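You operate a simulated robot arm through the tools that you are given. There is no shell and no other tool.

You are at the controls of a simulated two-armed robot. One attempt, no reset.

## Task
Put the pane that the pink card names back in the stock rack; mark it DUE.
Fine: free the black catch, yellow slider back, lock it there; the tally slider of its colour. Where these are worked on the way, their far stop is far enough and under half their travel is too little: black catch.

Only the result counts: the job must be done as asked and must still hold three seconds after the hand-in. Knocking over, shifting, dropping, spilling or breaking anything else fails it.

## Robot
Two 7-joint arms with two-finger grippers on one trunk, on a base that drives. Base frame: it is fixed to the floor where the robot stands at the start and does not move with it; the origin is under the middle of the robot, x ahead of it, y to its left, z up. Units: mm, rad, N and s.
The left shoulder is at the start at [85, 216, 1117], the right one opposite. With the tool pointing down near the work surface each hand reaches from about 300 to 820 mm from the robot's upright axis, wherever it stands, measured 20 degrees to its own side. Places, roughly: black catch [-2000, -1700, 900]; blue pane, green pane, grey pane [-2250, -1500, 1000]; blue slider [-1900, -1700, 900]; green slider [-1900, -1600, 900]; grey slider [-1900, -1600, 900]; last slot of the stock rack [-2200, -1500, 800]; red slider [-1900, -1500, 900]; white slider [-1900, -1500, 900]; yellow slider [-2000, -1600, 900]. Payload 3.18 kg a hand.
The TCP of each hand is the grasp point between the finger pads, 30 mm short of the fingertips. In the tool frame z runs along the fingers and y along their closing line. Largest opening 144 mm; the body of the gripper starts 103 mm behind the TCP.
Orientation is that of the tool frame in the base frame, as a unit quaternion [x, y, z, w]. With the fingers straight down and closing along the base's y, the tool's x points along the base's -x, its y along +y and its z along -z.

## Interface
- The arms move only by the tool play_rows. It takes "left_deltas", "right_deltas" or both (then of equal length, played together; a hand with none holds still); each is a list of rows, each a list of 7 numbers: the shift along the tool's x, y, z in units of 250 mm (1.0 is 250 mm), then the turn, a rotation vector about the tool's x, y, z in units of 60 degrees (1.0 is 60 degrees), then the finger opening in mm, from 0 to 144. In form: [[dx, dy, dz, wx, wy, wz, jaw], ...]. A call has 1 to 20 rows; each row is the pose to reach, as a shift and turn from the pose commanded when the call began, along the tool's axes at that moment. A call with a number of a shift or a turn outside -1 to 1 is refused whole. Each row takes 0.2 s and may step no farther than 50 mm and 0.15 rad from the row before; otherwise, or with a gripper value out of range, the whole call is refused. Where a pose cannot be reached the arm comes as near as it can. A force on the tool above 40 N (or 10 N above the force at the start of the call, whichever is more), or a blocked arm, ends the call early, and 0.2 s more pass. Each finger halts on what it meets, pressing with about 41 N; the grip force reading is that of the motor and also rises with nothing between the fingers. The clock runs only during rows and for 0.2 s after the last one: add rows that repeat a pose to give the fingers time. The reply holds the time, the measured pose of the TCP, the force on the tool along the base axes, the opening and the grip force, in the units named above and with some noise, with the torque about the TCP (base axes, N m) and any sound that the robot's microphone picked up.
- Cameras (640 x 400 px; columns grow to the right, rows downward): "scene" is now at [183.6, 10.1, 1308.3]; the picture's right is [0.11, -0.99, 0.00], its down [-0.57, -0.06, -0.82] and it looks along [0.81, 0.09, -0.57] (base axes); focal length 294 px, centre (320, 200). "left" rides on the left gripper at [76, -16, -143] in its tool frame; the picture's right is [0.21, 0.98, 0.00], its down [-0.84, 0.18, -0.51] and it looks along [-0.50, 0.11, 0.86] (tool axes); focal length 218 px, centre (320, 200). "right" rides on the right gripper at [76, 16, -143] in its tool frame; the picture's right is [-0.21, 0.98, 0.00], its down [-0.84, -0.18, -0.51] and it looks along [-0.50, -0.11, 0.86] (tool axes); focal length 218 px, centre (320, 200). There is no depth. A picture from a camera that has moved, and an enlarged one, comes with that camera's place and axes in the base frame and with its lens.
- get_image(camera): a new picture of that camera. It takes no simulated time.
- move_column(by): slides the trunk up (or, below 0, down) by that many mm; the arms and the scene camera ride with it, the base frame stays. It gives what a move gives, with no picture.
- drive_base(legs): drives the robot by 1 to 6 legs, each [ahead, left, turn to the left] in mm, mm and rad, along the robot's own axes; the way and the turn of a leg run together, so that a leg with both is an arc; at most 1500 mm and 3.142 rad a leg. The arms and the cameras ride along, it lands a little off, and it stops where it bumps. It gives what a move gives.
- aim_head(pan, tilt): turns the head with the scene camera to pan (to the left, within 1.396 rad either way) and tilt (down, from -0.506 to 1.204), counted from straight ahead of the robot. It gives what a move gives.
- inspect(camera, box): a new picture of the part [left, top, right, bottom] of that camera's present view, enlarged. It takes no simulated time.
- close_job(): hands the job in; it is judged then, once.

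Nothing tells you exact positions but the pictures and the camera data. Unless the task says otherwise, let go and move clear before handing in.

The tools are called after "Emit:" as a command line: name --argument value ..., lists and objects as JSON in quotes. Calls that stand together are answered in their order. play_rows: Moves the arms, as the interface text tells. Its arguments: {"type":"object","properties":{"left_deltas":{"type":"array"},"right_deltas":{"type":"array"}},"required":[]} The other tools are called the same way: move_column (by) slides the trunk up or down; drive_base (legs) drives the base; aim_head (pan, tilt) turns the head that bears the scene camera; get_image (camera) takes a picture; inspect (camera, box) takes an enlarged picture of a part of a camera's view; close_job () hands the job in.

At the start:

```text
time_s: 0.0
left_eef_pos: [460.3, 181.4, 1116.7]
left_ee_rot: [-0.001, 1.0, -0.002, 0.0]
left_ft_force: [0.4, 0.8, 0.0]
left_wrist_torque: [0.05, -0.01, -0.01]
left_grip_width: 143.7
left_grasp_force: 0.0
right_eef_pos: [468.8, -161.3, 1101.2]
right_ee_rot: [0.0, 1.0, 0.0, 0.0]
right_ft_force: [0.4, -0.1, 0.3]
right_wrist_torque: [0.02, 0.0, 0.0]
right_grip_width: 143.8
right_grasp_force: 0.1
trunk travel left (down, up): [-200.0, 169.0]
robot x, y, heading: [-2.6, -0.1, -0.003]
head pan, tilt: [0.112, 0.613]
```

scene: 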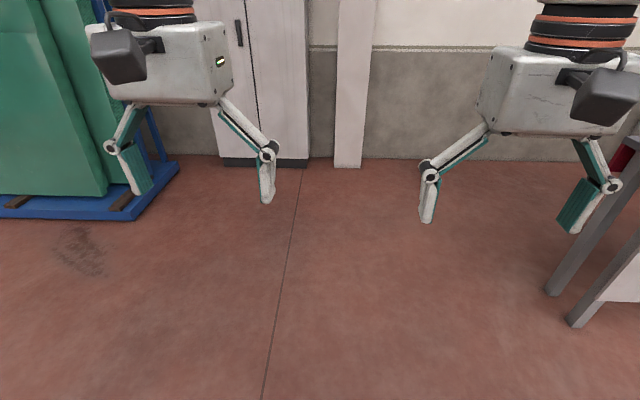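
right: 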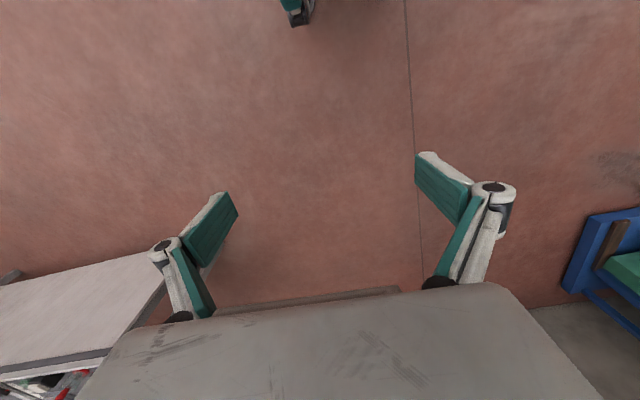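
left: 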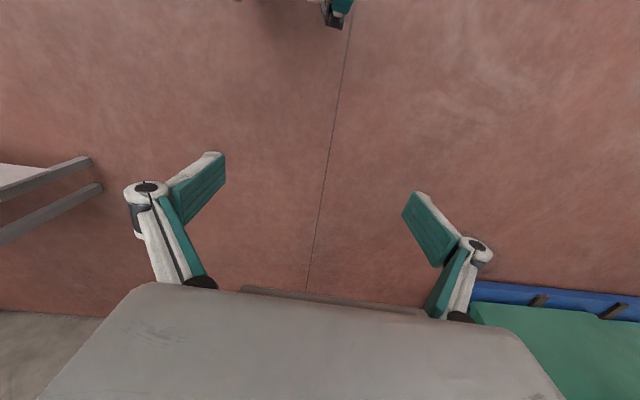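

I see bare floor, a table edge to the right and a green object to the left; the workplace should lie behind me to the right, near [-2000, -1600]. I'll turn the head both ways first to see what is free to drive through.

Emit:
aim_head --pan -1.39 --tilt 0.4

Emit:
get_image --camera "scene"

Emit:
aim_head --pan 1.39 --tilt 0.4

Emit:
get_image --camera "scene"

```text
time_s: 1.6
left_eef_pos: [459.2, 181.8, 1117.4]
left_ee_rot: [-0.002, 1.0, -0.001, 0.0]
left_ft_force: [0.3, -0.4, -0.4]
left_wrist_torque: [0.01, -0.01, -0.03]
left_grip_width: 144.0
left_grasp_force: 0.3
right_eef_pos: [468.0, -160.3, 1099.1]
right_ee_rot: [0.0, 1.0, -0.001, -0.001]
right_ft_force: [0.6, -0.5, -0.1]
right_wrist_torque: [-0.01, -0.01, -0.01]
right_grip_width: 143.9
right_grasp_force: 0.1
trunk travel left (down, up): [-200.0, 169.0]
robot x, y, heading: [1.4, -0.4, -0.006]
head pan, tilt: [-1.389, 0.4]
```

```text
taken
camera scene: at [112.9, -90.9, 1327.6], right [-0.98, -0.18, 0.0], down [-0.07, 0.38, -0.92], along [0.17, -0.91, -0.39], focal length 294 px, centre (320, 200)
```

scene: 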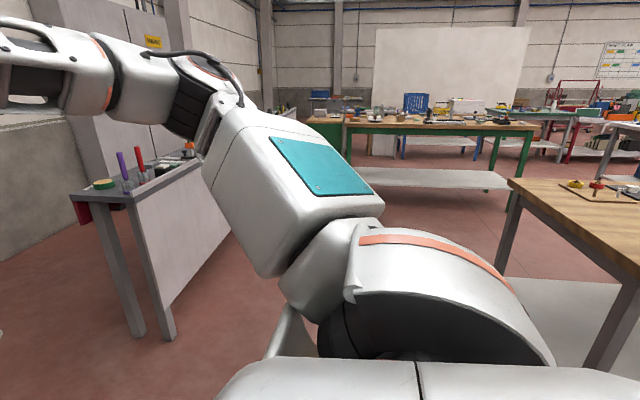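

```text
time_s: 4.0
left_eef_pos: [460.6, 180.8, 1116.9]
left_ee_rot: [-0.002, 1.0, -0.001, 0.0]
left_ft_force: [0.6, -0.3, 0.5]
left_wrist_torque: [0.01, 0.01, 0.01]
left_grip_width: 144.0
left_grasp_force: 0.0
right_eef_pos: [469.0, -160.0, 1100.1]
right_ee_rot: [0.0, 1.0, 0.0, 0.0]
right_ft_force: [-0.3, -0.4, 0.3]
right_wrist_torque: [0.0, 0.0, 0.04]
right_grip_width: 143.9
right_grasp_force: 0.0
trunk travel left (down, up): [-200.0, 169.0]
robot x, y, heading: [0.4, -4.7, -0.0]
head pan, tilt: [1.389, 0.4]
```

```text
taken
camera scene: at [112.9, 91.3, 1327.6], right [0.98, -0.18, 0.0], down [-0.07, -0.38, -0.92], along [0.17, 0.91, -0.39], focal length 294 px, centre (320, 200)
```

scene: 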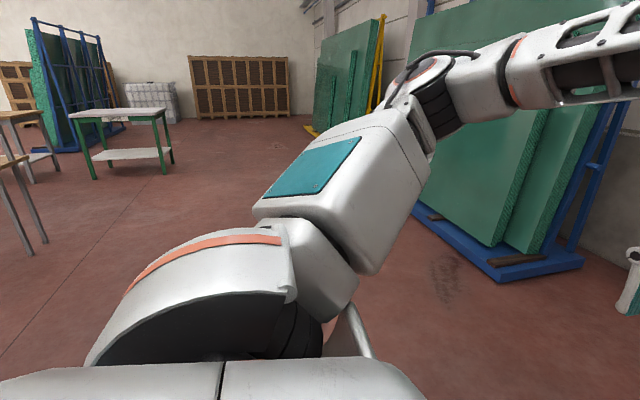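

A wooden table stands behind me to the right, around x=-500; turning in place looks free. I turn left in place so that the head can see the region behind.

Emit:
drive_base --legs '[[0, 0, 3.0]]'

Emit:
aim_head --pan 0.6 --tilt 0.3

Emit:
get_image --camera "scene"

Emit:
aim_head --pan -0.2 --tilt 0.3

Emit:
get_image --camera "scene"

```text
time_s: 11.5
left_eef_pos: [-478.3, -128.2, 1117.8]
left_ee_rot: [0.998, -0.055, 0.0, -0.001]
left_ft_force: [-0.2, 0.4, 0.4]
left_wrist_torque: [0.01, 0.0, 0.01]
left_grip_width: 143.8
left_grasp_force: 0.1
right_eef_pos: [-447.1, 212.5, 1098.7]
right_ee_rot: [0.998, -0.057, 0.0, -0.001]
right_ft_force: [-0.5, -0.6, 0.6]
right_wrist_torque: [0.0, 0.01, 0.01]
right_grip_width: 143.7
right_grasp_force: 0.0
trunk travel left (down, up): [-200.0, 169.0]
robot x, y, heading: [-1.3, 0.8, 3.031]
head pan, tilt: [1.389, 0.4]
```

```text
time_s: 12.7
left_eef_pos: [-478.1, -127.9, 1117.6]
left_ee_rot: [0.998, -0.055, 0.0, 0.0]
left_ft_force: [-0.7, 0.8, 0.4]
left_wrist_torque: [0.0, 0.01, -0.01]
left_grip_width: 144.1
left_grasp_force: 0.1
right_eef_pos: [-447.7, 212.0, 1099.3]
right_ee_rot: [0.998, -0.057, 0.0, 0.001]
right_ft_force: [0.6, -0.3, 1.0]
right_wrist_torque: [0.0, 0.0, -0.01]
right_grip_width: 143.9
right_grasp_force: 0.0
trunk travel left (down, up): [-200.0, 169.0]
robot x, y, heading: [0.3, -1.3, 3.028]
head pan, tilt: [0.6, 0.3]
```

```text
taken
camera scene: at [-177.0, -32.8, 1336.8], right [-0.47, 0.88, 0.0], down [0.26, 0.14, -0.96], along [-0.84, -0.45, -0.3], focal length 294 px, centre (320, 200)
```

scene: 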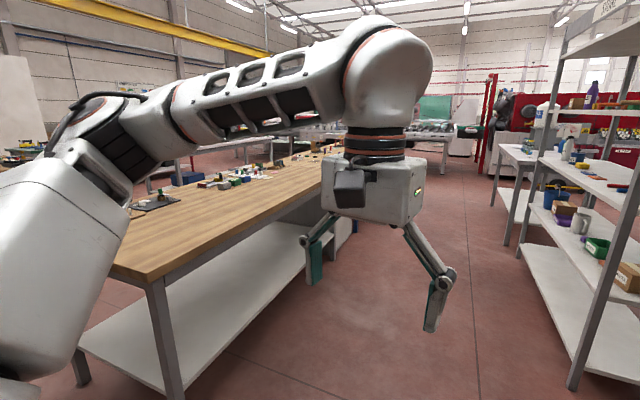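

```text
time_s: 13.8
left_eef_pos: [-478.1, -126.9, 1116.8]
left_ee_rot: [0.998, -0.055, 0.001, -0.001]
left_ft_force: [0.6, -0.3, 0.1]
left_wrist_torque: [-0.06, 0.0, 0.0]
left_grip_width: 144.3
left_grasp_force: 0.1
right_eef_pos: [-447.0, 213.4, 1099.6]
right_ee_rot: [0.998, -0.058, 0.0, 0.001]
right_ft_force: [-0.2, 0.3, 0.0]
right_wrist_torque: [0.03, 0.01, -0.02]
right_grip_width: 144.1
right_grasp_force: 0.0
trunk travel left (down, up): [-200.0, 169.0]
robot x, y, heading: [2.2, -2.3, 3.032]
head pan, tilt: [-0.201, 0.3]
```

```text
taken
camera scene: at [-183.4, 39.7, 1336.8], right [0.31, 0.95, 0.0], down [0.28, -0.09, -0.96], along [-0.91, 0.29, -0.3], focal length 294 px, centre (320, 200)
```

scene: 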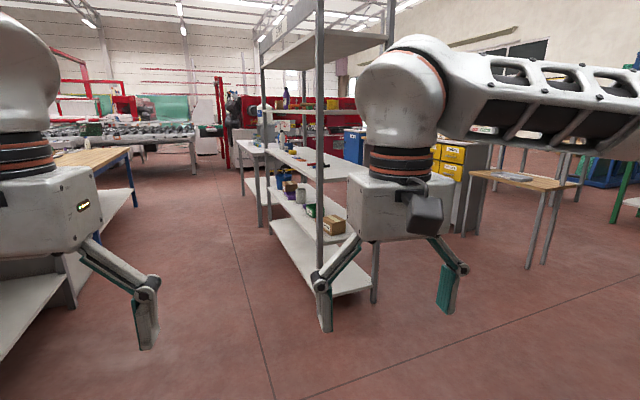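

The wooden table runs along x with its near edge about y=-800 and an aisle to its right. I look closer over the table toward the station.

Emit:
aim_head --pan 0.75 --tilt 0.15

Emit:
move_column --by 165

Emit:
get_image --camera "scene"

Emit:
inspect --camera "scene" --box '[240, 100, 480, 250]'

Emit:
aim_head --pan 1.3 --tilt 0.2

Emit:
get_image --camera "scene"

```text
time_s: 15.0
left_eef_pos: [-479.5, -129.3, 1116.0]
left_ee_rot: [0.999, -0.054, 0.0, -0.001]
left_ft_force: [0.9, 1.0, -1.0]
left_wrist_torque: [0.01, 0.01, -0.02]
left_grip_width: 144.0
left_grasp_force: 0.1
right_eef_pos: [-446.9, 211.7, 1099.2]
right_ee_rot: [0.998, -0.056, 0.0, 0.0]
right_ft_force: [0.3, -0.5, -0.6]
right_wrist_torque: [-0.01, -0.02, -0.04]
right_grip_width: 144.0
right_grasp_force: 0.1
trunk travel left (down, up): [-200.0, 169.0]
robot x, y, heading: [1.7, 0.7, 3.032]
head pan, tilt: [0.75, 0.15]
```

```text
time_s: 16.9
left_eef_pos: [-478.1, -127.4, 1281.8]
left_ee_rot: [0.999, -0.054, 0.001, -0.001]
left_ft_force: [0.1, -0.2, -0.4]
left_wrist_torque: [0.02, -0.03, -0.02]
left_grip_width: 143.9
left_grasp_force: 0.0
right_eef_pos: [-447.2, 212.3, 1264.0]
right_ee_rot: [0.998, -0.057, 0.0, 0.0]
right_ft_force: [0.7, -0.1, 0.2]
right_wrist_torque: [0.0, -0.01, 0.0]
right_grip_width: 144.0
right_grasp_force: 0.0
trunk travel left (down, up): [-365.0, 4.0]
robot x, y, heading: [-5.8, -0.8, 3.026]
head pan, tilt: [0.75, 0.15]
```

```text
taken
camera scene: at [-114.4, -50.4, 1518.9], right [-0.6, 0.8, 0.0], down [0.12, 0.09, -0.99], along [-0.79, -0.59, -0.15], focal length 294 px, centre (320, 200)
```

scene: 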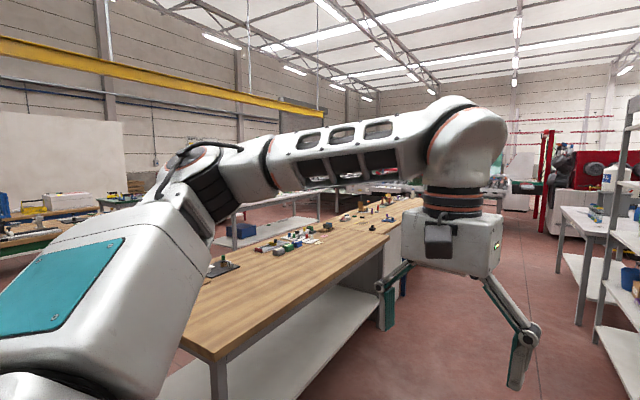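

```text
2.67 times, centred on (360, 175) of scene
camera zoom: at [-114.4, -50.4, 1518.9], right [-0.6, 0.8, 0.0], down [0.12, 0.09, -0.99], along [-0.79, -0.59, -0.15], focal length 783 px, centre (213, 267)
```

zoom: 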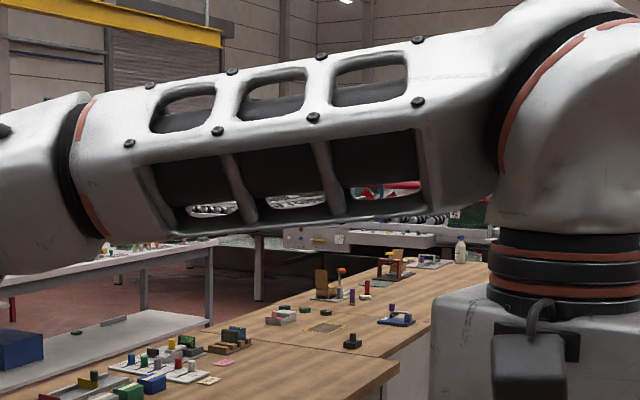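

```text
time_s: 17.9
left_eef_pos: [-478.8, -128.7, 1283.1]
left_ee_rot: [0.998, -0.055, 0.0, -0.001]
left_ft_force: [0.9, -0.7, 0.1]
left_wrist_torque: [-0.04, 0.0, 0.01]
left_grip_width: 144.1
left_grasp_force: 0.1
right_eef_pos: [-446.9, 212.0, 1263.5]
right_ee_rot: [0.998, -0.057, 0.0, -0.001]
right_ft_force: [-0.5, 0.0, -0.1]
right_wrist_torque: [0.02, 0.01, 0.02]
right_grip_width: 144.0
right_grasp_force: 0.0
trunk travel left (down, up): [-365.0, 4.0]
robot x, y, heading: [-1.1, 3.3, 3.031]
head pan, tilt: [1.3, 0.201]
```

```text
taken
camera scene: at [-74.8, -81.6, 1514.3], right [-0.93, 0.37, 0.0], down [0.07, 0.18, -0.98], along [-0.37, -0.91, -0.2], focal length 294 px, centre (320, 200)
```

scene: 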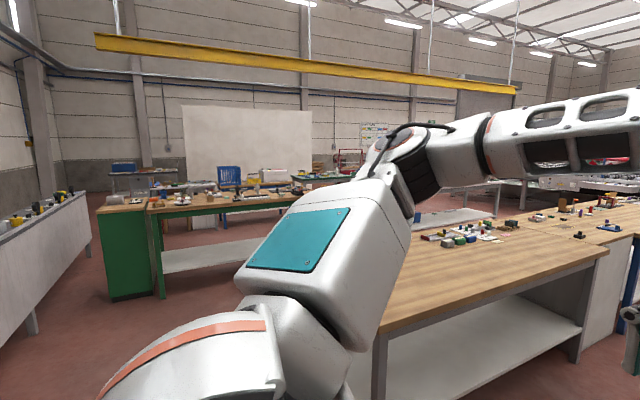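

The tally board and its neighbours stand near the far edge of the long wooden table, around [-1780, -1480], so I should approach from the aisle beyond the table, at y≈-2300. I turn to face -y and drive around the table's end.

Emit:
drive_base --legs '[[0, 0, 1.681], [1100, 0, 0]]'

Emit:
aim_head --pan 0.0 --tilt 0.35

Emit:
get_image --camera "scene"

Emit:
aim_head --pan -0.8 --tilt 0.35

Emit:
get_image --camera "scene"

```text
time_s: 27.7
left_eef_pos: [174.4, -1577.7, 1283.0]
left_ee_rot: [0.71, 0.705, -0.001, -0.001]
left_ft_force: [0.4, -0.2, 0.4]
left_wrist_torque: [0.0, 0.01, 0.03]
left_grip_width: 144.2
left_grasp_force: 0.1
right_eef_pos: [-168.6, -1581.2, 1263.7]
right_ee_rot: [0.711, 0.703, 0.001, 0.0]
right_ft_force: [0.7, -0.5, -0.3]
right_wrist_torque: [-0.02, -0.01, 0.02]
right_grip_width: 143.8
right_grasp_force: 0.1
trunk travel left (down, up): [-365.0, 4.0]
robot x, y, heading: [-5.4, -1114.0, -1.58]
head pan, tilt: [1.3, 0.201]
```

```text
time_s: 29.1
left_eef_pos: [173.6, -1577.5, 1281.1]
left_ee_rot: [0.71, 0.704, -0.001, 0.0]
left_ft_force: [-0.9, 0.2, -0.4]
left_wrist_torque: [0.01, 0.01, 0.02]
left_grip_width: 144.0
left_grasp_force: 0.1
right_eef_pos: [-168.5, -1581.9, 1263.8]
right_ee_rot: [0.71, 0.704, 0.001, 0.001]
right_ft_force: [-0.2, 0.8, -1.4]
right_wrist_torque: [0.0, 0.02, -0.01]
right_grip_width: 143.8
right_grasp_force: 0.1
trunk travel left (down, up): [-365.0, 4.0]
robot x, y, heading: [-5.0, -1115.4, -1.582]
head pan, tilt: [0.0, 0.351]
```

```text
taken
camera scene: at [-3.0, -1249.1, 1500.3], right [-1.0, 0.01, 0.0], down [0.0, 0.34, -0.94], along [-0.01, -0.94, -0.34], focal length 294 px, centre (320, 200)
```

scene: 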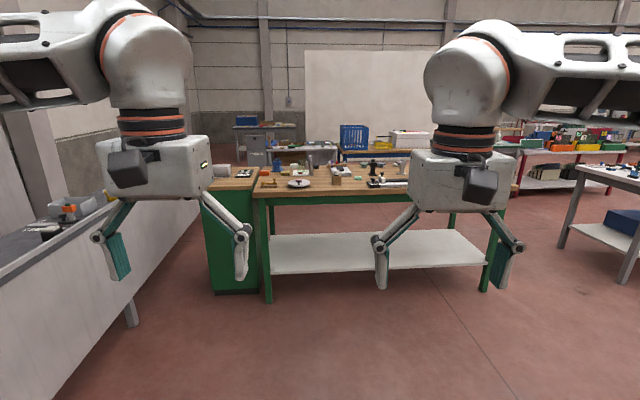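

```text
time_s: 30.3
left_eef_pos: [173.9, -1578.2, 1283.5]
left_ee_rot: [0.71, 0.704, -0.001, 0.0]
left_ft_force: [-0.3, -0.9, -0.1]
left_wrist_torque: [0.02, -0.02, -0.02]
left_grip_width: 143.9
left_grasp_force: 0.1
right_eef_pos: [-166.5, -1582.3, 1264.3]
right_ee_rot: [0.711, 0.703, 0.0, 0.0]
right_ft_force: [-0.1, 0.4, 0.5]
right_wrist_torque: [-0.03, -0.03, 0.0]
right_grip_width: 144.2
right_grasp_force: 0.0
trunk travel left (down, up): [-365.0, 4.0]
robot x, y, heading: [-1.3, -1117.1, -1.581]
head pan, tilt: [-0.799, 0.351]
```

```text
taken
camera scene: at [-69.5, -1220.1, 1500.3], right [-0.69, 0.72, 0.0], down [0.25, 0.24, -0.94], along [-0.68, -0.65, -0.34], focal length 294 px, centre (320, 200)
```

scene: 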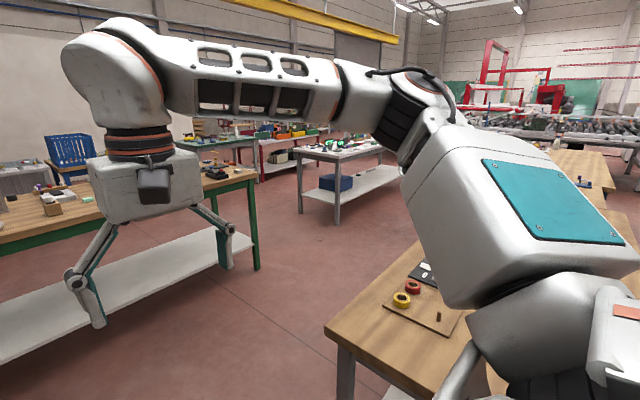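

The far aisle (y from about -1700 to -3080) is clear. I drive on to y≈-2420, turn to -x and go along the table.

Emit:
drive_base --legs '[[1300, 0, 0], [0, 0, -1.56], [1300, 0, 0]]'

Emit:
get_image --camera "scene"

Emit:
aim_head --pan -0.7 --tilt 0.45

Emit:
get_image --camera "scene"

```text
time_s: 46.8
left_eef_pos: [-1776.0, -2617.0, 1281.1]
left_ee_rot: [1.0, 0.003, 0.0, -0.001]
left_ft_force: [-0.2, 0.6, 1.3]
left_wrist_torque: [0.02, 0.01, 0.02]
left_grip_width: 144.0
left_grasp_force: 0.1
right_eef_pos: [-1783.8, -2276.0, 1264.4]
right_ee_rot: [1.0, 0.001, 0.001, 0.0]
right_ft_force: [-0.3, -0.6, 1.2]
right_wrist_torque: [0.02, -0.02, -0.01]
right_grip_width: 144.1
right_grasp_force: 0.1
trunk travel left (down, up): [-365.0, 4.0]
robot x, y, heading: [-1313.0, -2436.6, -3.142]
head pan, tilt: [-0.799, 0.351]
```

```text
taken
camera scene: at [-1420.5, -2368.6, 1500.3], right [0.72, 0.7, 0.0], down [0.24, -0.25, -0.94], along [-0.66, 0.67, -0.34], focal length 294 px, centre (320, 200)
```

scene: 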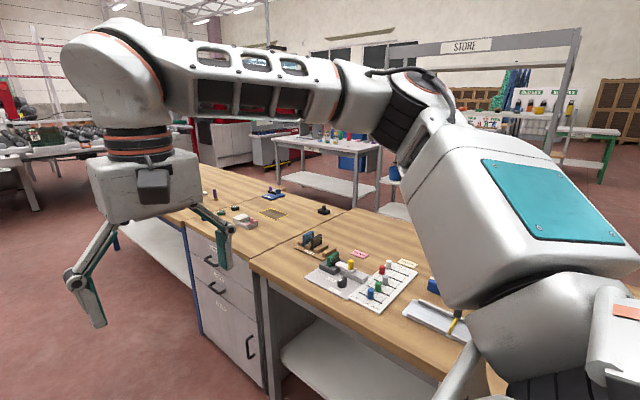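

```text
time_s: 47.5
left_eef_pos: [-1774.8, -2617.1, 1282.8]
left_ee_rot: [1.0, 0.003, 0.0, -0.001]
left_ft_force: [0.2, 0.7, 0.9]
left_wrist_torque: [0.03, 0.02, -0.01]
left_grip_width: 143.7
left_grasp_force: 0.0
right_eef_pos: [-1783.0, -2276.1, 1264.3]
right_ee_rot: [1.0, 0.001, 0.0, 0.001]
right_ft_force: [-0.3, -0.1, 0.1]
right_wrist_torque: [-0.01, -0.03, 0.04]
right_grip_width: 143.9
right_grasp_force: 0.1
trunk travel left (down, up): [-365.0, 4.0]
robot x, y, heading: [-1315.3, -2431.4, -3.14]
head pan, tilt: [-0.7, 0.45]
```

```text
taken
camera scene: at [-1425.6, -2376.1, 1491.1], right [0.64, 0.77, 0.0], down [0.33, -0.28, -0.9], along [-0.69, 0.58, -0.43], focal length 294 px, centre (320, 200)
```

scene: 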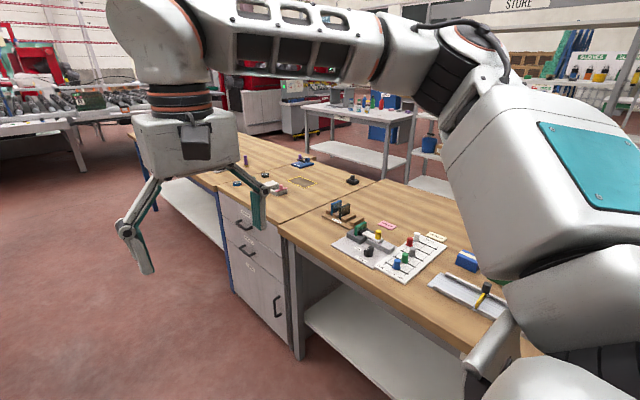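

Emit:
inspect --camera "scene" --box '[290, 170, 530, 320]'

Emit:
inspect --camera "scene" --box '[310, 190, 454, 280]'

```text
2.67 times, centred on (410, 245) of scene
camera zoom: at [-1425.6, -2376.1, 1491.1], right [0.64, 0.77, 0.0], down [0.33, -0.28, -0.9], along [-0.69, 0.58, -0.43], focal length 783 px, centre (80, 80)
```

zoom: 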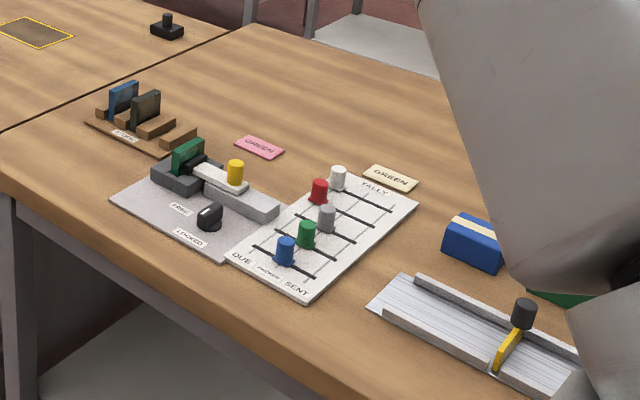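

```text
4.44 times, centred on (382, 235) of scene
camera zoom: at [-1425.6, -2376.1, 1491.1], right [0.64, 0.77, 0.0], down [0.33, -0.28, -0.9], along [-0.69, 0.58, -0.43], focal length 1305 px, centre (44, 44)
```

zoom: 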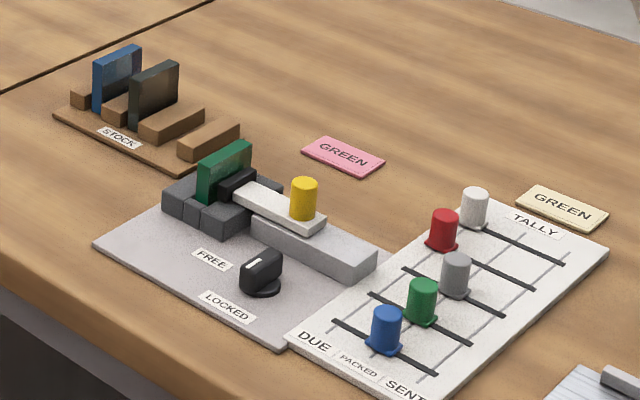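

The pink card says GREEN: the green pane sits clamped in the fixture, the stock rack's last slot (nearest the fixture) is free, and the green tally slider stands mid-track at PACKED. I drive to stand in front of the station, facing +y.

Emit:
drive_base --legs '[[690, 0, 0], [0, 0, -1.571]]'

Emit:
aim_head --pan 0.0 --tilt 0.75

Emit:
get_image --camera "scene"

Emit:
get_image --camera "right"

Emit:
get_image --camera "left"

```text
time_s: 55.0
left_eef_pos: [-2201.0, -1987.5, 1282.9]
left_ee_rot: [0.72, -0.694, 0.001, -0.001]
left_ft_force: [0.1, -0.1, 0.3]
left_wrist_torque: [0.02, -0.04, 0.0]
left_grip_width: 143.9
left_grasp_force: 0.0
right_eef_pos: [-1859.6, -1968.6, 1264.2]
right_ee_rot: [0.719, -0.695, 0.0, 0.0]
right_ft_force: [-0.4, 0.3, 0.4]
right_wrist_torque: [0.0, -0.01, 0.02]
right_grip_width: 144.1
right_grasp_force: 0.0
trunk travel left (down, up): [-365.0, 4.0]
robot x, y, heading: [-2005.5, -2439.3, 1.603]
head pan, tilt: [-0.7, 0.45]
```

```text
time_s: 56.1
left_eef_pos: [-2199.7, -1986.0, 1282.0]
left_ee_rot: [0.72, -0.694, 0.0, 0.0]
left_ft_force: [-0.3, 0.4, 0.0]
left_wrist_torque: [0.0, 0.03, 0.0]
left_grip_width: 143.9
left_grasp_force: 0.1
right_eef_pos: [-1859.3, -1967.4, 1264.1]
right_ee_rot: [0.719, -0.695, 0.0, 0.0]
right_ft_force: [-0.4, -0.9, -0.2]
right_wrist_torque: [0.0, 0.0, -0.02]
right_grip_width: 143.9
right_grasp_force: 0.1
trunk travel left (down, up): [-365.0, 4.0]
robot x, y, heading: [-2006.3, -2443.7, 1.603]
head pan, tilt: [0.0, 0.75]
```

```text
taken
camera scene: at [-2007.6, -2317.4, 1464.7], right [1.0, 0.03, 0.0], down [0.02, -0.68, -0.73], along [-0.02, 0.73, -0.68], focal length 294 px, centre (320, 200)
```

scene: 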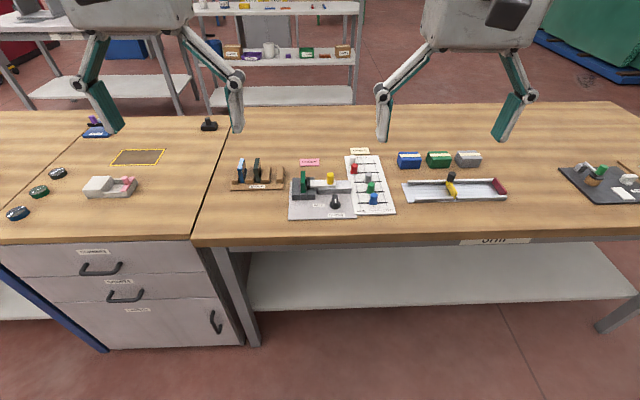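

```text
taken
camera right: at [-1874.3, -2045.2, 1407.3], right [-0.98, 0.18, 0.0], down [0.15, 0.85, 0.51], along [0.09, 0.5, -0.86], focal length 218 px, centre (320, 200)
```

right: 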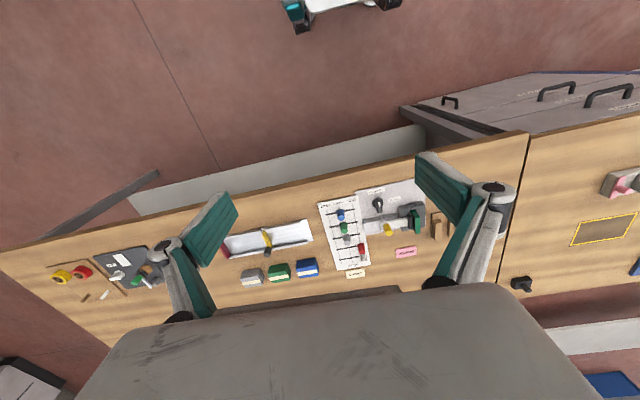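

```text
taken
camera left: at [-2182.8, -2061.7, 1425.4], right [-0.97, -0.24, 0.0], down [-0.21, 0.84, 0.51], along [-0.12, 0.49, -0.86], focal length 218 px, centre (320, 200)
```

left: 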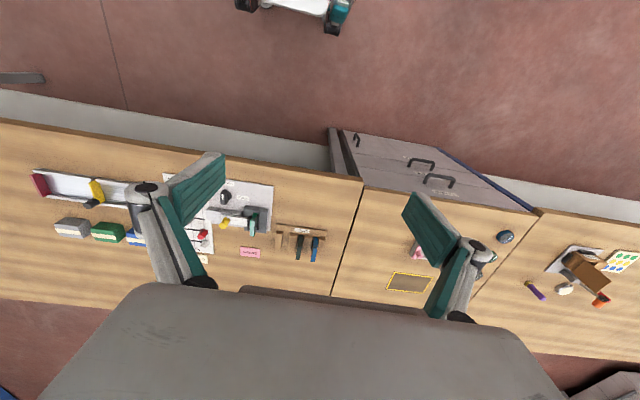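

Everything agrees on a table top at about z=850 with its edge at y≈-1814. I move 180 mm closer and square up, then lower the trunk.

Emit:
drive_base --legs '[[0, 0, -0.032], [180, 0, 0]]'

Emit:
move_column --by -130

Emit:
aim_head --pan 0.0 --tilt 0.85

Emit:
get_image --camera "scene"

Emit:
inspect --camera "scene" --box '[210, 100, 410, 225]'

Emit:
get_image --camera "right"

Emit:
get_image --camera "left"

```text
time_s: 58.0
left_eef_pos: [-2186.6, -1799.1, 1281.1]
left_ee_rot: [0.709, -0.705, 0.0, -0.001]
left_ft_force: [0.1, -0.3, -0.1]
left_wrist_torque: [-0.04, 0.01, -0.01]
left_grip_width: 143.9
left_grasp_force: 0.1
right_eef_pos: [-1845.4, -1790.6, 1265.1]
right_ee_rot: [0.708, -0.706, 0.0, 0.001]
right_ft_force: [0.4, 0.5, 0.3]
right_wrist_torque: [-0.03, -0.03, 0.03]
right_grip_width: 144.1
right_grasp_force: 0.1
trunk travel left (down, up): [-365.0, 4.0]
robot x, y, heading: [-2004.7, -2258.9, 1.574]
head pan, tilt: [0.0, 0.75]
```

```text
time_s: 59.6
left_eef_pos: [-2187.1, -1800.8, 1153.0]
left_ee_rot: [0.709, -0.705, 0.0, -0.001]
left_ft_force: [0.5, -1.3, 0.3]
left_wrist_torque: [0.03, 0.02, 0.02]
left_grip_width: 143.7
left_grasp_force: 0.0
right_eef_pos: [-1846.2, -1790.8, 1135.9]
right_ee_rot: [0.708, -0.706, 0.0, 0.0]
right_ft_force: [-0.7, 0.5, 0.6]
right_wrist_torque: [0.0, 0.0, -0.02]
right_grip_width: 143.8
right_grasp_force: 0.0
trunk travel left (down, up): [-235.0, 134.0]
robot x, y, heading: [-2000.6, -2258.0, 1.576]
head pan, tilt: [0.0, 0.75]
```

```text
time_s: 60.2
left_eef_pos: [-2186.9, -1798.5, 1152.3]
left_ee_rot: [0.709, -0.705, 0.0, 0.0]
left_ft_force: [-1.2, 0.4, -0.6]
left_wrist_torque: [0.0, -0.03, 0.01]
left_grip_width: 144.1
left_grasp_force: 0.1
right_eef_pos: [-1843.4, -1790.8, 1134.7]
right_ee_rot: [0.708, -0.706, 0.0, 0.0]
right_ft_force: [0.1, 0.9, -0.3]
right_wrist_torque: [0.0, -0.01, -0.03]
right_grip_width: 144.0
right_grasp_force: 0.1
trunk travel left (down, up): [-235.0, 134.0]
robot x, y, heading: [-2005.0, -2258.6, 1.575]
head pan, tilt: [0.0, 0.85]
```

```text
taken
camera scene: at [-2004.3, -2110.8, 1325.1], right [1.0, 0.0, 0.0], down [0.0, -0.75, -0.66], along [0.0, 0.66, -0.75], focal length 294 px, centre (320, 200)
```

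scene: 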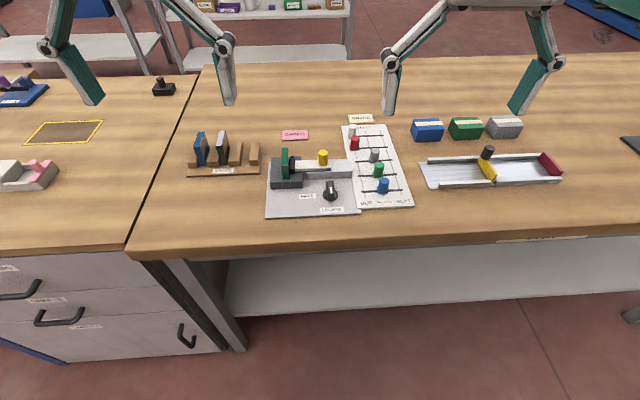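

```text
3.20 times, centred on (310, 162) of scene
camera zoom: at [-2004.3, -2110.8, 1325.1], right [1.0, 0.0, 0.0], down [0.0, -0.75, -0.66], along [0.0, 0.66, -0.75], focal length 939 px, centre (352, 320)
```

zoom: 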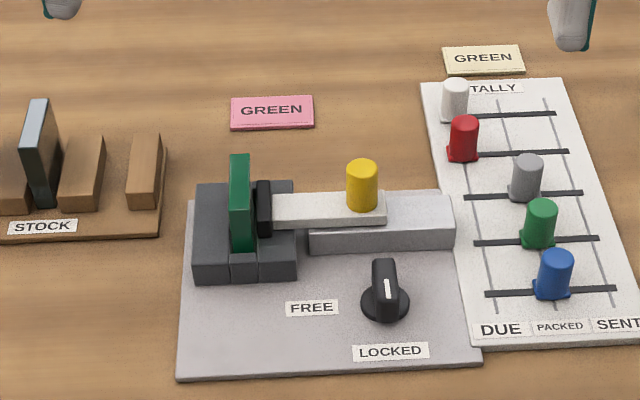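

```text
taken
camera right: at [-1862.6, -1868.0, 1277.4], right [-0.98, 0.21, 0.0], down [0.18, 0.84, 0.51], along [0.1, 0.5, -0.86], focal length 218 px, centre (320, 200)
```

right: 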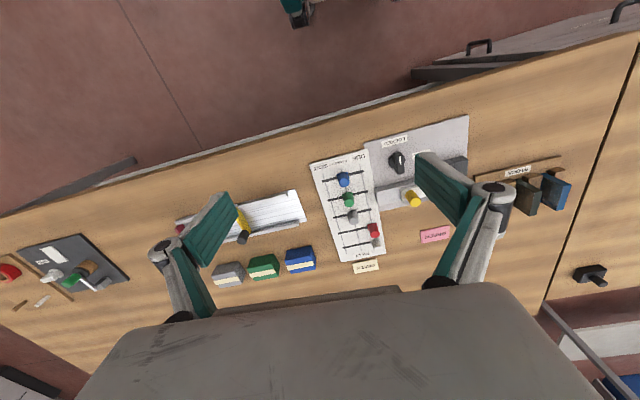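

```text
taken
camera left: at [-2171.6, -1875.0, 1295.4], right [-0.98, -0.21, 0.0], down [-0.18, 0.84, 0.51], along [-0.11, 0.5, -0.86], focal length 218 px, centre (320, 200)
```

left: 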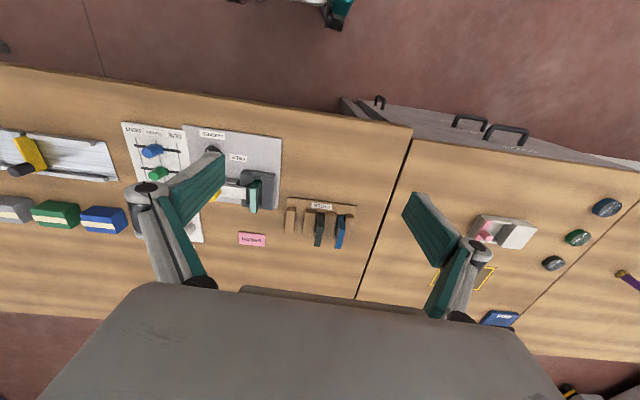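

The knob stands upright with LOCKED at its front and FREE to its left, and the clamp's slider is pressed against the green pane. I zoom in for details before touching anything.

Emit:
inspect --camera "scene" --box '[265, 140, 361, 200]'

Emit:
inspect --camera "scene" --box '[180, 120, 276, 180]'

Emit:
inspect --camera "right" --box '[300, 100, 492, 220]'

Emit:
inspect --camera "left" --box '[180, 120, 372, 240]'

```text
6.67 times, centred on (313, 170) of scene
camera zoom: at [-2004.3, -2110.8, 1325.1], right [1.0, 0.0, 0.0], down [0.0, -0.75, -0.66], along [0.0, 0.66, -0.75], focal length 1957 px, centre (367, 400)
```

zoom: 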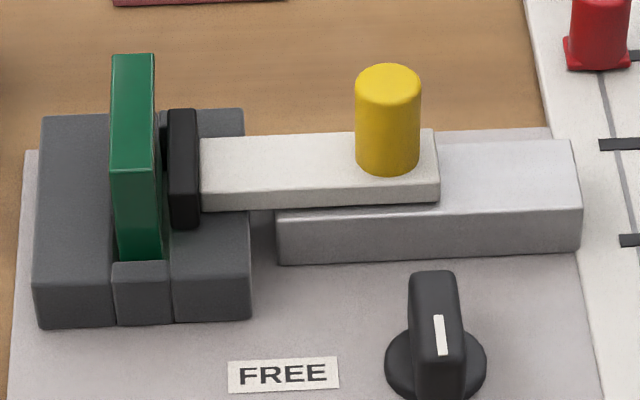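

```text
6.67 times, centred on (228, 150) of scene
camera zoom: at [-2004.3, -2110.8, 1325.1], right [1.0, 0.0, 0.0], down [0.0, -0.75, -0.66], along [0.0, 0.66, -0.75], focal length 1957 px, centre (933, 533)
```

zoom: 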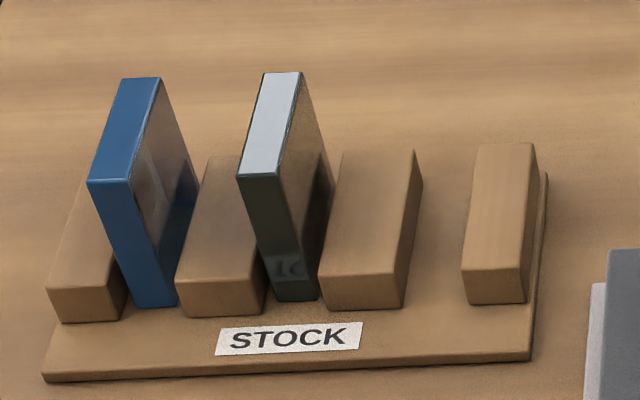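

```text
3.33 times, centred on (396, 160) of right
camera zoom: at [-1862.6, -1868.0, 1277.4], right [-0.98, 0.21, 0.0], down [0.18, 0.84, 0.51], along [0.1, 0.5, -0.86], focal length 728 px, centre (67, 333)
```

zoom: 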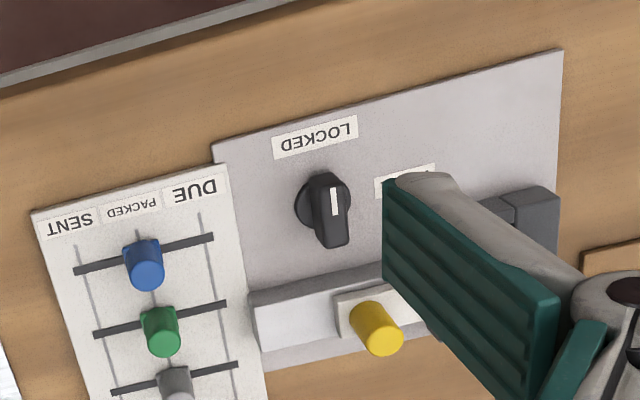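

```text
3.33 times, centred on (276, 180) of left
camera zoom: at [-2171.6, -1875.0, 1295.4], right [-0.98, -0.21, 0.0], down [-0.18, 0.84, 0.51], along [-0.11, 0.5, -0.86], focal length 728 px, centre (467, 267)
```

zoom: 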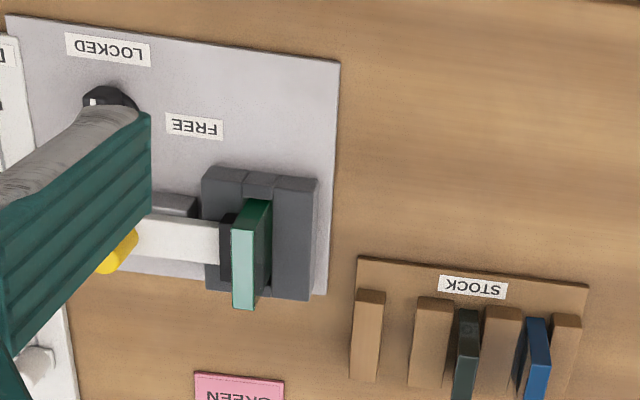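

The knob's index points at LOCKED (-y); it must turn clockwise (from above) toward FREE. Next I bring the right hand over the knob, high enough to clear everything, to see it closely.

Emit:
play_rows --right_deltas '[[-0.084, 0.111, 0.108, 0, 0, 0, 144], [-0.168, 0.222, 0.216, 0, 0, 0, 144], [-0.252, 0.333, 0.324, 0, 0, 0, 144], [-0.336, 0.444, 0.432, 0, 0, 0, 144], [-0.42, 0.556, 0.54, 0, 0, 0, 144], [-0.42, 0.556, 0.54, 0, 0, 0, 144]]'

Emit:
get_image --camera "right"

Emit:
inspect --camera "left" --box '[100, 100, 292, 220]'

Emit:
inspect --camera "scene" --box '[265, 140, 361, 200]'

```text
time_s: 61.6
left_eef_pos: [-2187.4, -1799.9, 1152.9]
left_ee_rot: [0.709, -0.705, 0.0, 0.001]
left_ft_force: [-0.1, 0.7, -0.1]
left_wrist_torque: [0.01, 0.02, -0.03]
left_grip_width: 143.9
left_grasp_force: 0.0
right_eef_pos: [-1983.9, -1686.2, 1001.7]
right_ee_rot: [0.708, -0.706, -0.001, 0.0]
right_ft_force: [-0.3, -0.5, -0.2]
right_wrist_torque: [0.01, -0.02, -0.01]
right_grip_width: 144.2
right_grasp_force: 0.0
trunk travel left (down, up): [-235.0, 134.0]
robot x, y, heading: [-2004.9, -2260.7, 1.572]
head pan, tilt: [0.0, 0.85]
```

```text
taken
camera right: at [-2001.7, -1763.0, 1144.2], right [-0.98, 0.21, 0.0], down [0.18, 0.84, 0.51], along [0.1, 0.5, -0.86], focal length 218 px, centre (320, 200)
```

right: 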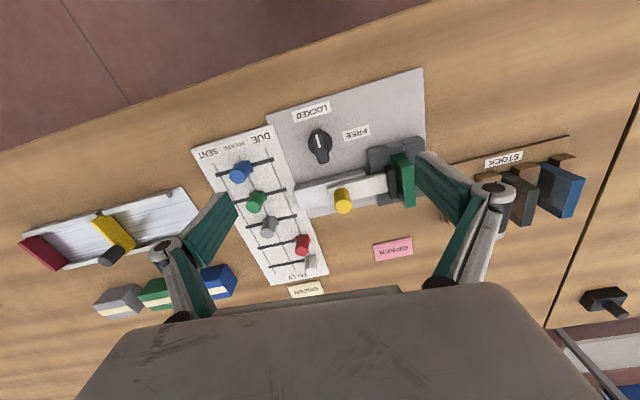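

```text
3.33 times, centred on (196, 160) of left
camera zoom: at [-2170.7, -1875.7, 1295.9], right [-0.98, -0.21, 0.0], down [-0.18, 0.84, 0.51], along [-0.11, 0.5, -0.86], focal length 728 px, centre (733, 333)
```

zoom: 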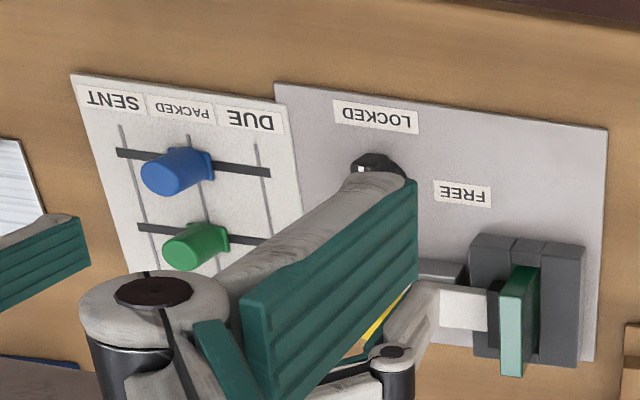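

```text
6.67 times, centred on (313, 170) of scene
camera zoom: at [-2003.6, -2111.6, 1325.2], right [1.0, 0.0, 0.0], down [0.0, -0.75, -0.66], along [0.0, 0.66, -0.75], focal length 1957 px, centre (367, 400)
```

zoom: 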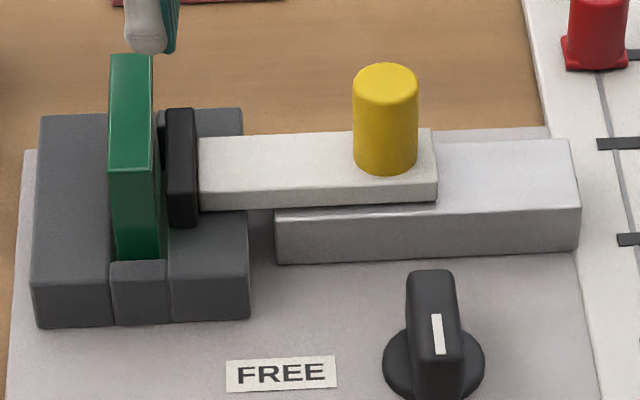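

Emit:
inspect --camera "right" --box '[240, 80, 432, 200]'

Emit:
inspect --camera "right" --box '[290, 110, 386, 170]'

Emit:
inspect --camera "scene" --box '[290, 165, 386, 225]'

```text
3.33 times, centred on (336, 140) of right
camera zoom: at [-2001.7, -1763.0, 1144.2], right [-0.98, 0.21, 0.0], down [0.18, 0.84, 0.51], along [0.1, 0.5, -0.86], focal length 728 px, centre (267, 400)
```

zoom: 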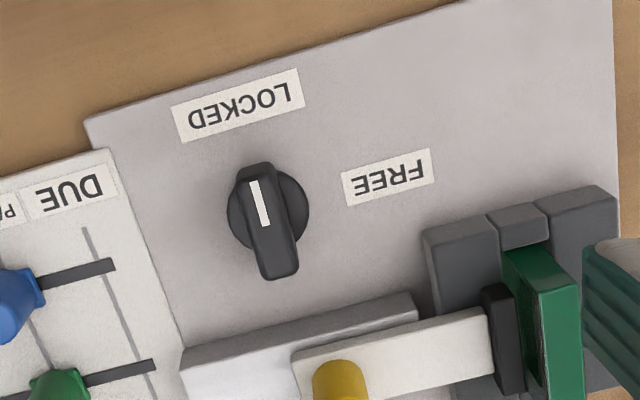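

```text
6.67 times, centred on (338, 140) of right
camera zoom: at [-2001.7, -1763.0, 1144.2], right [-0.98, 0.21, 0.0], down [0.18, 0.84, 0.51], along [0.1, 0.5, -0.86], focal length 1455 px, centre (200, 600)
```

zoom: 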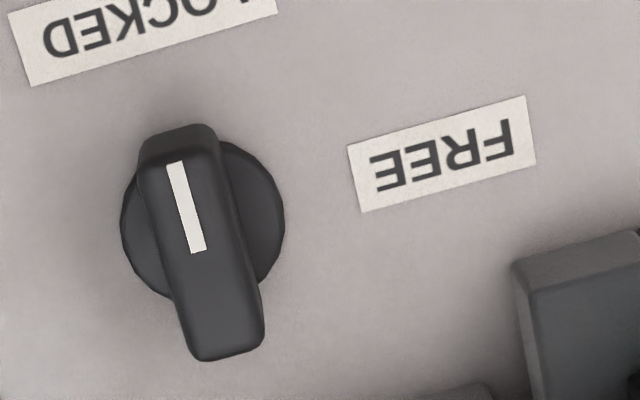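

```text
6.67 times, centred on (338, 195) of scene
camera zoom: at [-2003.6, -2111.6, 1325.2], right [1.0, 0.0, 0.0], down [0.0, -0.75, -0.66], along [0.0, 0.66, -0.75], focal length 1957 px, centre (200, 233)
```

zoom: 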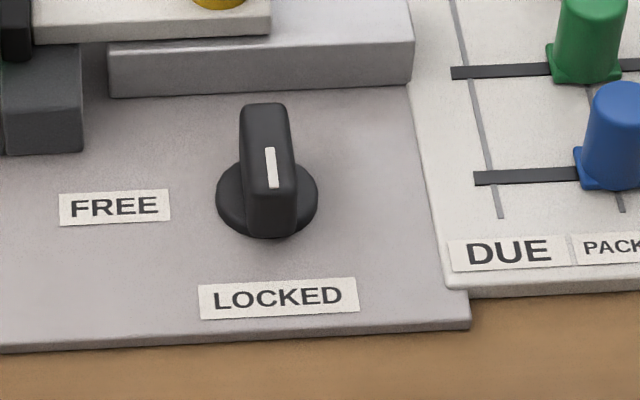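

The knob is at about (-1984, -1685), its handle along y and about 885–890 at the top. I lower the right hand over it with fingers partly open, then check before gripping.

Emit:
play_rows --right_deltas '[[0, 0, 0.1, 0, 0, 0, 100], [0, 0, 0.2, 0, 0, 0, 60], [0, 0, 0.3, 0, 0, 0, 60], [-0.004, 0, 0.38, 0, 0, 0, 60], [-0.004, 0, 0.42, 0, 0, 0, 60], [-0.004, 0, 0.42, 0, 0, 0, 60]]'

Emit:
get_image --camera "right"

Emit:
inspect --camera "scene" --box '[290, 150, 386, 210]'

```text
time_s: 63.0
left_eef_pos: [-2187.6, -1798.8, 1152.1]
left_ee_rot: [0.71, -0.705, 0.001, 0.0]
left_ft_force: [0.4, 0.0, -0.1]
left_wrist_torque: [-0.01, -0.02, 0.0]
left_grip_width: 144.1
left_grasp_force: 0.0
right_eef_pos: [-1984.2, -1685.4, 895.6]
right_ee_rot: [0.708, -0.706, 0.0, -0.001]
right_ft_force: [0.2, 0.4, 0.8]
right_wrist_torque: [0.01, -0.03, -0.01]
right_grip_width: 59.8
right_grasp_force: 0.1
trunk travel left (down, up): [-235.0, 134.0]
robot x, y, heading: [-2007.8, -2259.5, 1.573]
head pan, tilt: [0.0, 0.85]
```

```text
taken
camera right: at [-2001.5, -1762.5, 1038.5], right [-0.98, 0.21, 0.0], down [0.18, 0.84, 0.51], along [0.1, 0.5, -0.86], focal length 218 px, centre (320, 200)
```

right: 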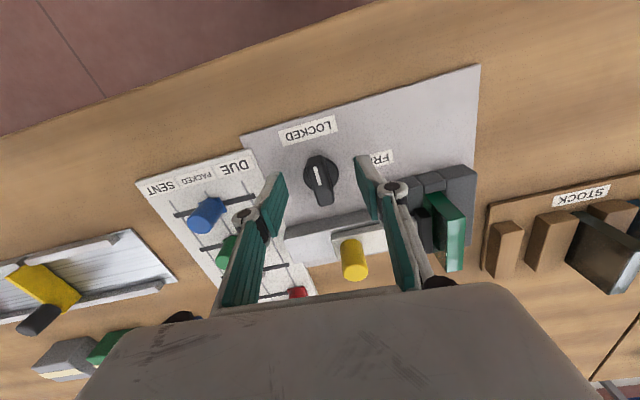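

```text
6.67 times, centred on (338, 180) of scene
camera zoom: at [-2004.4, -2111.0, 1325.1], right [1.0, 0.0, 0.0], down [0.0, -0.75, -0.66], along [0.0, 0.66, -0.75], focal length 1957 px, centre (200, 333)
```

zoom: 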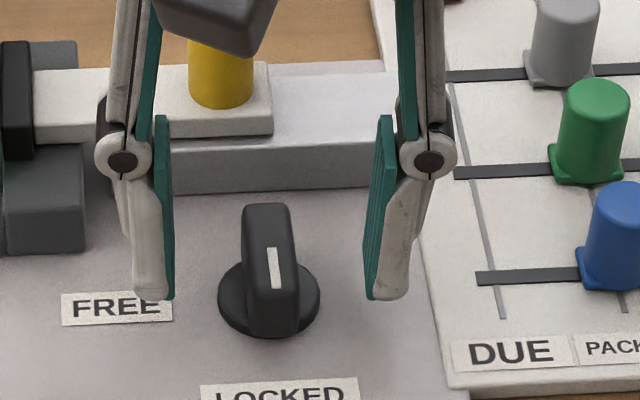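

The fingers straddle the handle evenly. I close on it, then turn it.

Emit:
play_rows --right_deltas '[[0, 0, 0, 0, 0, 0, 40], [0, 0, 0, 0, 0, 0, 20], [0, 0, 0, 0, 0, 0, 0], [0, 0, 0, 0, 0, 0, 0], [0, 0, 0, 0, 0, 0, 0]]'

Emit:
inspect --camera "scene" --box '[290, 150, 386, 210]'

```text
time_s: 64.2
left_eef_pos: [-2186.3, -1798.4, 1151.2]
left_ee_rot: [0.709, -0.705, 0.0, 0.0]
left_ft_force: [-0.1, 0.1, -0.3]
left_wrist_torque: [-0.01, -0.03, -0.03]
left_grip_width: 143.8
left_grasp_force: 0.0
right_eef_pos: [-1984.6, -1685.3, 895.6]
right_ee_rot: [0.708, -0.706, 0.0, 0.0]
right_ft_force: [2.3, -0.4, -2.2]
right_wrist_torque: [0.0, -0.09, -0.07]
right_grip_width: 15.9
right_grasp_force: 45.4
trunk travel left (down, up): [-235.0, 134.0]
robot x, y, heading: [-2003.1, -2259.1, 1.576]
head pan, tilt: [0.0, 0.85]
```

```text
6.67 times, centred on (338, 180) of scene
camera zoom: at [-2004.2, -2110.9, 1325.0], right [1.0, 0.0, 0.0], down [0.0, -0.75, -0.66], along [0.0, 0.66, -0.75], focal length 1957 px, centre (200, 333)
```

zoom: 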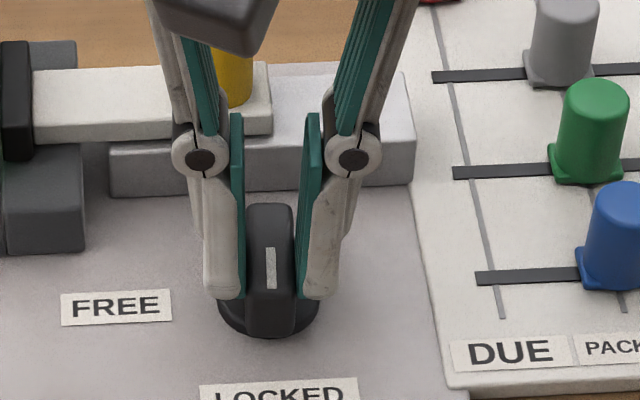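

Gripped at 16 mm wide. I turn clockwise in small steps.

Emit:
play_rows --right_deltas '[[0, 0, 0, 0, 0, 0.1, 0], [0, 0, 0, 0, 0, 0.2, 0], [0, 0, 0, 0, 0, 0.3, 0], [0, 0, 0, 0, 0, 0.4, 0], [0, 0, 0, 0, 0, 0.5, 0], [0, 0, 0, 0, 0, 0.6, 0], [0, 0, 0, 0, 0, 0.7, 0], [0, 0, 0, 0, 0, 0.75, 0]]'

Emit:
inspect --camera "scene" --box '[290, 150, 386, 210]'

```text
time_s: 66.0
left_eef_pos: [-2189.0, -1797.4, 1151.3]
left_ee_rot: [0.709, -0.705, 0.002, -0.001]
left_ft_force: [-0.2, 0.2, 0.3]
left_wrist_torque: [-0.02, 0.01, 0.02]
left_grip_width: 144.2
left_grasp_force: 0.2
right_eef_pos: [-1988.8, -1683.7, 896.5]
right_ee_rot: [-0.385, 0.923, 0.002, 0.0]
right_ft_force: [-23.0, 9.0, 2.6]
right_wrist_torque: [-0.24, 1.05, 0.15]
right_grip_width: 15.9
right_grasp_force: 45.2
trunk travel left (down, up): [-235.0, 134.0]
robot x, y, heading: [-2008.5, -2259.3, 1.578]
head pan, tilt: [0.0, 0.85]
```

```text
6.67 times, centred on (338, 180) of scene
camera zoom: at [-2006.8, -2110.2, 1325.0], right [1.0, 0.0, 0.0], down [0.0, -0.75, -0.66], along [0.0, 0.66, -0.75], focal length 1957 px, centre (200, 333)
```

zoom: 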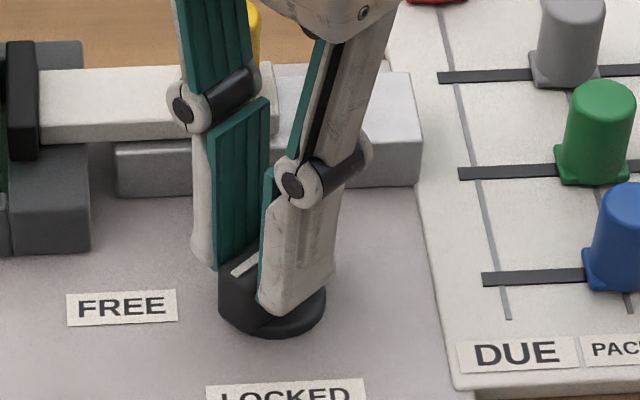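

It turns; sideways force shows the true knob axis lies about 6 mm further back than my grip point. I continue the turn along that arc.

Emit:
play_rows --right_deltas '[[0, 0.018, 0, 0, 0, 0.05, 0], [0, 0.022, 0, 0, 0, 0.15, 0], [0, 0.025, 0, 0, 0, 0.25, 0], [0, 0.027, 0, 0, 0, 0.35, 0], [0, 0.029, 0, 0, 0, 0.45, 0], [0, 0.031, 0, 0, 0, 0.55, 0], [0, 0.032, 0, 0, 0, 0.65, 0], [0, 0.032, 0, 0, 0, 0.75, 0], [0, 0.032, 0, 0, 0, 0.79, 0]]'

Emit:
inspect --camera "scene" --box '[290, 150, 386, 210]'

```text
time_s: 68.0
left_eef_pos: [-2186.7, -1800.4, 1153.2]
left_ee_rot: [0.709, -0.705, 0.001, 0.0]
left_ft_force: [0.4, -0.1, 1.1]
left_wrist_torque: [-0.04, 0.02, 0.02]
left_grip_width: 144.2
left_grasp_force: 0.0
right_eef_pos: [-1990.3, -1679.8, 895.4]
right_ee_rot: [0.019, 1.0, 0.001, -0.001]
right_ft_force: [-0.7, 5.2, 9.9]
right_wrist_torque: [0.19, -0.12, 1.46]
right_grip_width: 17.6
right_grasp_force: 44.4
trunk travel left (down, up): [-235.0, 134.0]
robot x, y, heading: [-2004.1, -2261.2, 1.573]
head pan, tilt: [0.0, 0.85]
```

```text
6.67 times, centred on (338, 180) of scene
camera zoom: at [-2004.4, -2111.0, 1325.0], right [1.0, 0.0, 0.0], down [0.0, -0.75, -0.66], along [0.0, 0.66, -0.75], focal length 1957 px, centre (200, 333)
```

zoom: 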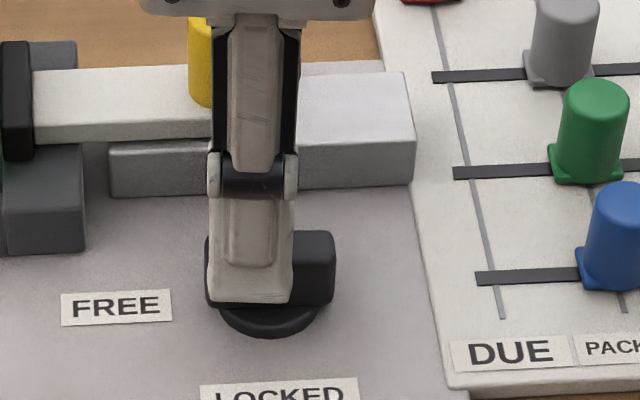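

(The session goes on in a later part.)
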